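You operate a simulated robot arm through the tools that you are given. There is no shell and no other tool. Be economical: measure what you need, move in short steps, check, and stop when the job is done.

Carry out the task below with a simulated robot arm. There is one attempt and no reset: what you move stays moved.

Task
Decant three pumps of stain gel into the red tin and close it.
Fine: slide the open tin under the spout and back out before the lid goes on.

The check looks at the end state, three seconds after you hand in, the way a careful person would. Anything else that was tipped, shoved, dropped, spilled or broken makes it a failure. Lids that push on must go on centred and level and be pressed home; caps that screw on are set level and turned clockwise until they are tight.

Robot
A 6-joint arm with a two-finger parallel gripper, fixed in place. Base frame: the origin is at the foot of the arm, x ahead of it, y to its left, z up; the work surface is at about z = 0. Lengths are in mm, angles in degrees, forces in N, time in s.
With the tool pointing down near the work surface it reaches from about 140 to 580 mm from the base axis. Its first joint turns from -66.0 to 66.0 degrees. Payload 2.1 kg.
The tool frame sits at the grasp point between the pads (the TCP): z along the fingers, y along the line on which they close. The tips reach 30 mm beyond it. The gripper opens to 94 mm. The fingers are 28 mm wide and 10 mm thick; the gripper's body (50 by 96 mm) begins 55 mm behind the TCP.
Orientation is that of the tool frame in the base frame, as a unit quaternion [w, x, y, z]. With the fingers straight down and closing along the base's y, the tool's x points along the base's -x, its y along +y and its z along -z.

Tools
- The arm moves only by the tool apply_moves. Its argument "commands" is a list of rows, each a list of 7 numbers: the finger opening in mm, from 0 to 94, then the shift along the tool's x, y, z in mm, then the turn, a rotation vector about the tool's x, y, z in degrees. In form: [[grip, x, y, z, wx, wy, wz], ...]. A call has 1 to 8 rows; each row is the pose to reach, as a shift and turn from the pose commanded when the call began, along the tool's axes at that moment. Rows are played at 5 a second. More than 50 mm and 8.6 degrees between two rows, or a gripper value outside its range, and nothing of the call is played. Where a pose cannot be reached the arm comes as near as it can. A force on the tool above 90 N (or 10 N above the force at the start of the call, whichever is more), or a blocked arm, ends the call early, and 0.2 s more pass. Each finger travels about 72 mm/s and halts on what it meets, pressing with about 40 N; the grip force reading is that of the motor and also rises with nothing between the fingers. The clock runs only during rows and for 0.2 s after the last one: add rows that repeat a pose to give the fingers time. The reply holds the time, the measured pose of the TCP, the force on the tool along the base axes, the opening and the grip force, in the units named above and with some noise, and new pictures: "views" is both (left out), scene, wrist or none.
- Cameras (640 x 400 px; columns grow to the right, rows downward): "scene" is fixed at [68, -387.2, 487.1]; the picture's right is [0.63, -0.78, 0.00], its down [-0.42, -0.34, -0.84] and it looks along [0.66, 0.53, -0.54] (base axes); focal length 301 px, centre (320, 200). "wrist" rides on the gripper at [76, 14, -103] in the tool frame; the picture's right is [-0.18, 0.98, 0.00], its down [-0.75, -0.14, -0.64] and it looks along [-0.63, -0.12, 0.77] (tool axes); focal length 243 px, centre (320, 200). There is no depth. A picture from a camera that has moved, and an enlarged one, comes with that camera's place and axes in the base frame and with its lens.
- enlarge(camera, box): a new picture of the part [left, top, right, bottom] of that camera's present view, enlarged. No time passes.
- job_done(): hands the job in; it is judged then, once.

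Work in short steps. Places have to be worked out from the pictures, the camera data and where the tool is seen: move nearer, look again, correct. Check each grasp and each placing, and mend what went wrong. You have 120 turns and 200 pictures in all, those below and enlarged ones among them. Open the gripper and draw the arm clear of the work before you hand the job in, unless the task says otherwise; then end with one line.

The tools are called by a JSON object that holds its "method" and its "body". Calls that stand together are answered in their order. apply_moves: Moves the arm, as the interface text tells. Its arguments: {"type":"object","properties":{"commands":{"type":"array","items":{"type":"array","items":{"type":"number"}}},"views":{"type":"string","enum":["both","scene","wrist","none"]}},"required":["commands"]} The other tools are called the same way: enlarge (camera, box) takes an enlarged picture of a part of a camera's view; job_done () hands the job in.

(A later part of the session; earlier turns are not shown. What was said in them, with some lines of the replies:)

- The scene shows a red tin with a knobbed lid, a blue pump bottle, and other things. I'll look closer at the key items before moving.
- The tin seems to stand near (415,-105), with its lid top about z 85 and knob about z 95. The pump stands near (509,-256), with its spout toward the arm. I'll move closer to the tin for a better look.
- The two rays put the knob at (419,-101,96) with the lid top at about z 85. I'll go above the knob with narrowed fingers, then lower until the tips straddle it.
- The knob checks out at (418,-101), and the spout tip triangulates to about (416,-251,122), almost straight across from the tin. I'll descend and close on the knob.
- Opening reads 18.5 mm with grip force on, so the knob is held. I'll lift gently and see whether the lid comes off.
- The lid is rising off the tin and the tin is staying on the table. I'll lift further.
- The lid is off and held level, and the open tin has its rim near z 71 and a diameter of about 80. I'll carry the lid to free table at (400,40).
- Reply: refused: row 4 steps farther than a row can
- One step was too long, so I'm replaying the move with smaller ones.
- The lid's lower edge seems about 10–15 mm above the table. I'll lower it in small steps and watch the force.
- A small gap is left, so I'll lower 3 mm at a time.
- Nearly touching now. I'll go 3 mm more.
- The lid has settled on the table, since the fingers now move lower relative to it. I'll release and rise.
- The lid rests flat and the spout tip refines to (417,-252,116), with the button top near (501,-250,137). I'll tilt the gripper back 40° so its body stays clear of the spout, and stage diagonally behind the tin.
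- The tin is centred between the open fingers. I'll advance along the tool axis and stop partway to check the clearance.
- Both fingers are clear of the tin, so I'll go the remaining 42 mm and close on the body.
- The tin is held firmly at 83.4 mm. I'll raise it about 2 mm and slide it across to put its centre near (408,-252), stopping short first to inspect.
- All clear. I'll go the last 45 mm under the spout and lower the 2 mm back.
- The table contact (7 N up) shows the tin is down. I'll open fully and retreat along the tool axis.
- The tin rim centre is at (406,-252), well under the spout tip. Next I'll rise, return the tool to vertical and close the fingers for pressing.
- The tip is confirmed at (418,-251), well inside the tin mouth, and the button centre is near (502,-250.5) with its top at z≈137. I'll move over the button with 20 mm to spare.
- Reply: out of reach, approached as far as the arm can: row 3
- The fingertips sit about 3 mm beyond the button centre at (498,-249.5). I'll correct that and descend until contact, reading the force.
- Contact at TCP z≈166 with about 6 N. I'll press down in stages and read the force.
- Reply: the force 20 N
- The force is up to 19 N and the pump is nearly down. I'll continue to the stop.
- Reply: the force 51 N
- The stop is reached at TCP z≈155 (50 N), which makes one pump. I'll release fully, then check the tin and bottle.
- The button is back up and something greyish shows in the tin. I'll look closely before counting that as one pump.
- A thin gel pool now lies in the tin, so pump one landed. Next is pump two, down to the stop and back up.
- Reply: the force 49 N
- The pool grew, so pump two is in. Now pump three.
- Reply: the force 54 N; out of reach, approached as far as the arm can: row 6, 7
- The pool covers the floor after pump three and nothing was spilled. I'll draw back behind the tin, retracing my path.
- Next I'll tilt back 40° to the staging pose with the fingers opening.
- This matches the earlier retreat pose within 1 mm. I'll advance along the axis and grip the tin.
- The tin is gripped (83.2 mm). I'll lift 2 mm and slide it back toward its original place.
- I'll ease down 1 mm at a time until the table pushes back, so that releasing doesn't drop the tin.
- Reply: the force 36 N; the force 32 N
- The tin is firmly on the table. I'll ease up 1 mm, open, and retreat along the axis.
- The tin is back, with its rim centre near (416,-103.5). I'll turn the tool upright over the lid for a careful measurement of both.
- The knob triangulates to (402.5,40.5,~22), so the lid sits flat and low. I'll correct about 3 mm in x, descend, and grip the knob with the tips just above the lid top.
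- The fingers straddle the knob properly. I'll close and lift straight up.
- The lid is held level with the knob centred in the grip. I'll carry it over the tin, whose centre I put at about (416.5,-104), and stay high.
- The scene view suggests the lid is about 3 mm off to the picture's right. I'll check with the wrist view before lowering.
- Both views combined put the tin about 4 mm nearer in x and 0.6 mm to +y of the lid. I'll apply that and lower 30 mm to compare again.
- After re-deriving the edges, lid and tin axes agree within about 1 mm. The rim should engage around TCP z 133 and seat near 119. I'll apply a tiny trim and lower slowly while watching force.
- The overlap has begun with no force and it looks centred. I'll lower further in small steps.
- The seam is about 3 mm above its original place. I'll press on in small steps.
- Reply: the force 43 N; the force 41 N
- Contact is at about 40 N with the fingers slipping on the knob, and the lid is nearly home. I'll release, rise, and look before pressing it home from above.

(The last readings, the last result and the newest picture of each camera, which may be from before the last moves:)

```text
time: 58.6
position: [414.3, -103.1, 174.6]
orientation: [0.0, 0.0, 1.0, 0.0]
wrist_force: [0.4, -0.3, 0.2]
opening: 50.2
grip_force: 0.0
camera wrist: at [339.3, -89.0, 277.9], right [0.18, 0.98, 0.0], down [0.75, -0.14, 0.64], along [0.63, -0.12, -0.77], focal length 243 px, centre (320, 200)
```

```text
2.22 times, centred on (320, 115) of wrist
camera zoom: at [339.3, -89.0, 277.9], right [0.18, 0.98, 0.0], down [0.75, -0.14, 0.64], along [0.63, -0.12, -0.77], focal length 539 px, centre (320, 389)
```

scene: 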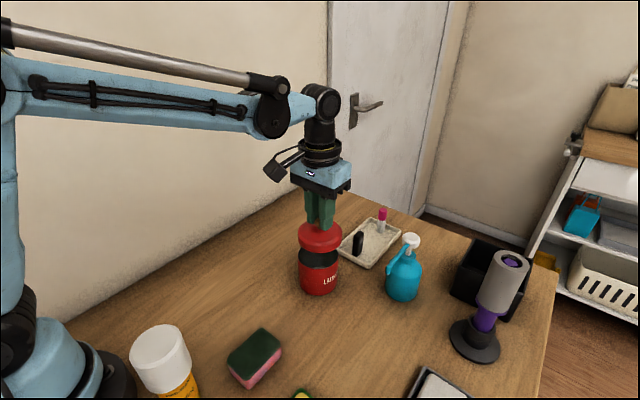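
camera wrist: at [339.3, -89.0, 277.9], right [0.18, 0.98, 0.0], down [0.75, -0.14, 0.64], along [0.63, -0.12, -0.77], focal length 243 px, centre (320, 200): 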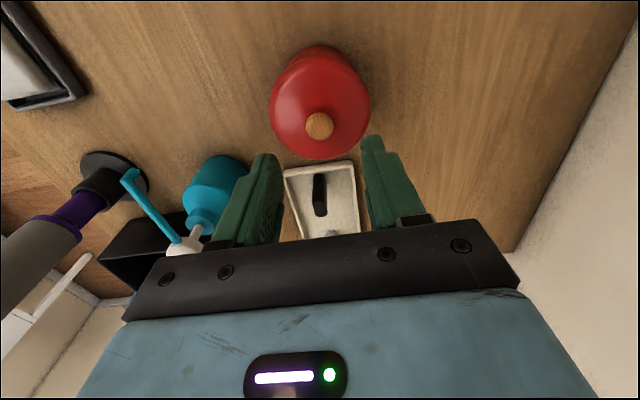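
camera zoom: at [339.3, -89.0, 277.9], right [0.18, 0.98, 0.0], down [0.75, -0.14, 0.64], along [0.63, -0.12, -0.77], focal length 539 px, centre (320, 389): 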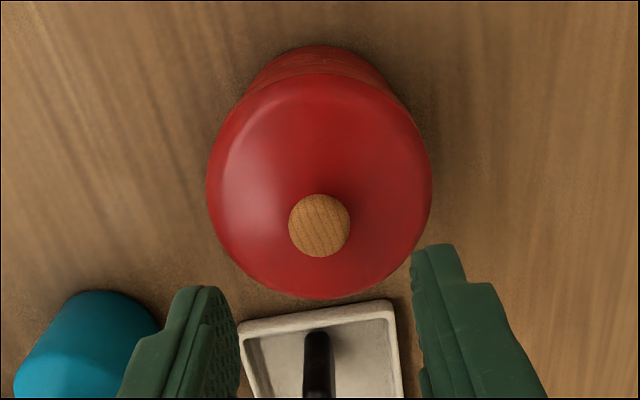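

The lid looks level and centred, with the knob at (415,-104). I'll close the fingers and press down on the knob in small steps.

{"method": "apply_moves", "body": {"commands": [[30, -1, 0, 5, 0, 0, 0], [10, -1, 0, 15, 0, 0, 0], [0, -1, 0, 25, 0, 0, 0], [0, -1, 0, 33, 0, 0, 0], [0, -1, 0, 38, 0, 0, 0], [0, -1, 0, 38, 0, 0, 0]], "views": "none"}}

{"method": "apply_moves", "body": {"commands": [[0, 0, 0, 1, 0, 0, 0], [0, 0, 0, 2, 0, 0, 0], [0, 0, 0, 2, 0, 0, 0]], "views": "none"}}

```text
time: 60.0
position: [414.8, -104.5, 136.0]
orientation: [0.001, 0.0, 1.0, 0.0]
wrist_force: [0.4, 0.3, 0.0]
opening: 0.0
grip_force: 32.7
```

```text
time: 60.8
position: [415.4, -104.4, 134.2]
orientation: [0.001, -0.001, 1.0, 0.0]
wrist_force: [0.3, 0.6, 14.7]
opening: 0.0
grip_force: 32.5
```

Contact at TCP z≈134.5 with 15 N. I'll press more in 1 mm increments.

{"method": "apply_moves", "body": {"commands": [[0, 0, 0, 1, 0, 0, 0], [0, 0, 0, 1, 0, 0, 0]], "views": "none"}}

{"method": "apply_moves", "body": {"commands": [[0, 0, 0, 1, 0, 0, 0], [0, 0, 0, 1, 0, 0, 0]], "views": "none"}}

```text
time: 61.4
position: [416.5, -103.5, 134.7]
orientation: [0.001, 0.0, 1.0, 0.0]
wrist_force: [0.7, -0.2, 42.4]
opening: 0.0
grip_force: 32.8
```

```text
time: 62.0
position: [414.6, -104.4, 133.7]
orientation: [-0.001, 0.0, 1.0, 0.0]
wrist_force: [-3.5, 1.2, 62.2]
opening: 0.1
grip_force: 32.9
```

It is stiff with little motion, so it's near or at the stop. One last push to about 80 N.

{"method": "apply_moves", "body": {"commands": [[0, 0, 0, 0.8, 0, 0, 0], [0, 0, 0, 0.8, 0, 0, 0]], "views": "none"}}

{"method": "apply_moves", "body": {"commands": [[0, 0, 0, -3, 0, 0, 0], [0, 0, 0, -20, 0, 0, 0], [0, 0, 0, -50, 0, 0, 0], [0, 0, 0, -90, 0, 0, 0], [0, 30, 0, -110, 0, 0, 0], [40, 60, 0, -120, 0, 0, 0], [90, 100, 0, -130, 0, 0, 0], [90, 100, 0, -130, 0, 0, 0]]}}

{"method": "enlarge", "body": {"camera": "scene", "box": [290, 215, 350, 300]}}

{"method": "enlarge", "body": {"camera": "scene", "box": [280, 190, 440, 310]}}

```text
time: 62.6
position: [415.9, -103.8, 134.0]
orientation: [0.001, 0.0, 1.0, 0.0]
wrist_force: [-6.2, -1.9, 77.2]
opening: 0.0
grip_force: 33.4
```

```text
time: 64.4
position: [314.3, -104.7, 259.5]
orientation: [0.001, 0.0, 1.0, 0.0]
wrist_force: [-0.1, 0.2, -0.1]
opening: 90.1
grip_force: 0.2
camera wrist: at [239.3, -90.2, 361.2], right [0.18, 0.98, 0.0], down [0.75, -0.14, 0.64], along [0.63, -0.12, -0.77], focal length 243 px, centre (320, 200)
```

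scene: 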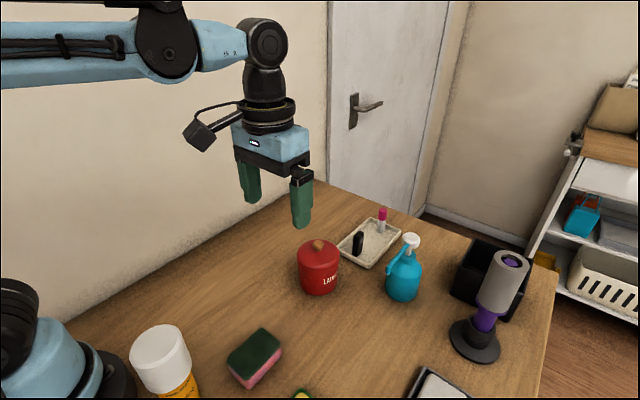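
wrist: 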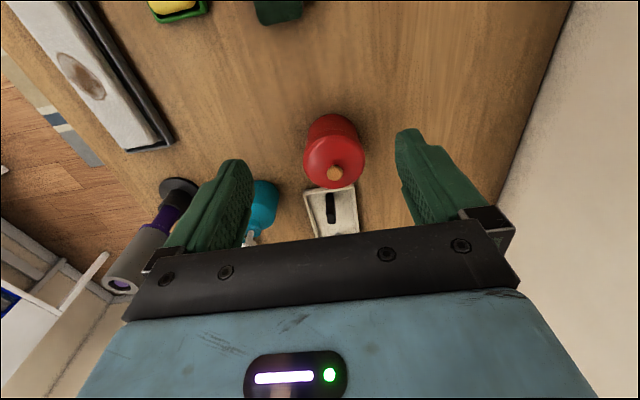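

```text
4.71 times, centred on (320, 258) of scene
camera zoom: at [68.0, -387.2, 487.1], right [0.63, -0.78, 0.0], down [-0.42, -0.34, -0.84], along [0.66, 0.53, -0.54], focal length 1415 px, centre (320, -71)
```

zoom: 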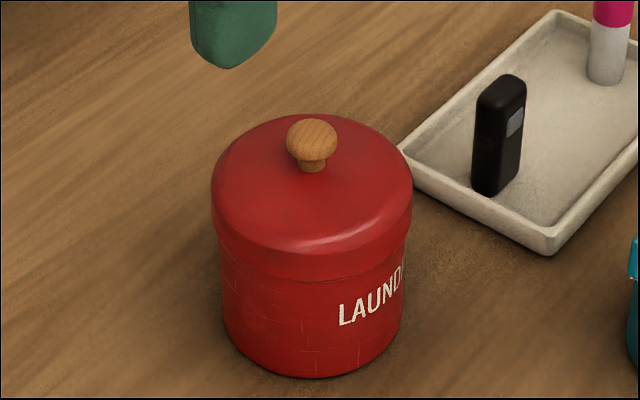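

```text
3.33 times, centred on (360, 250) of scene
camera zoom: at [68.0, -387.2, 487.1], right [0.63, -0.78, 0.0], down [-0.42, -0.34, -0.84], along [0.66, 0.53, -0.54], focal length 1002 px, centre (187, 33)
```

zoom: 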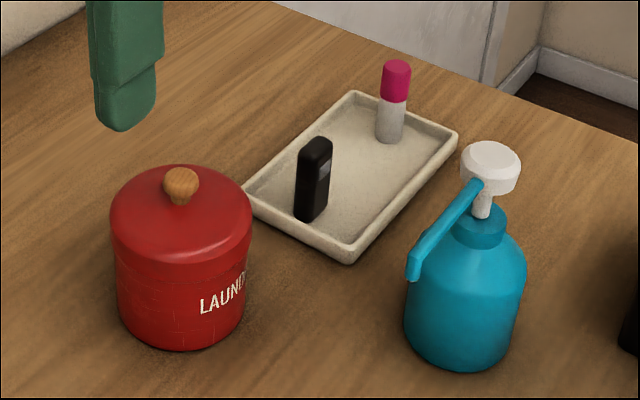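

The knob-to-base distance matches the original closed tin, the lid is level, and the pump bottle and everything else stand where they were. The arm is clear with the gripper open, so I'm handing in.

{"method": "job_done", "body": {}}

```text
The job is handed in.
```

I put three full pumps of gel in the red tin, slid it back out from under the spout, and pressed the lid home level and centred; nothing looked spilled or disturbed in the last pictures.
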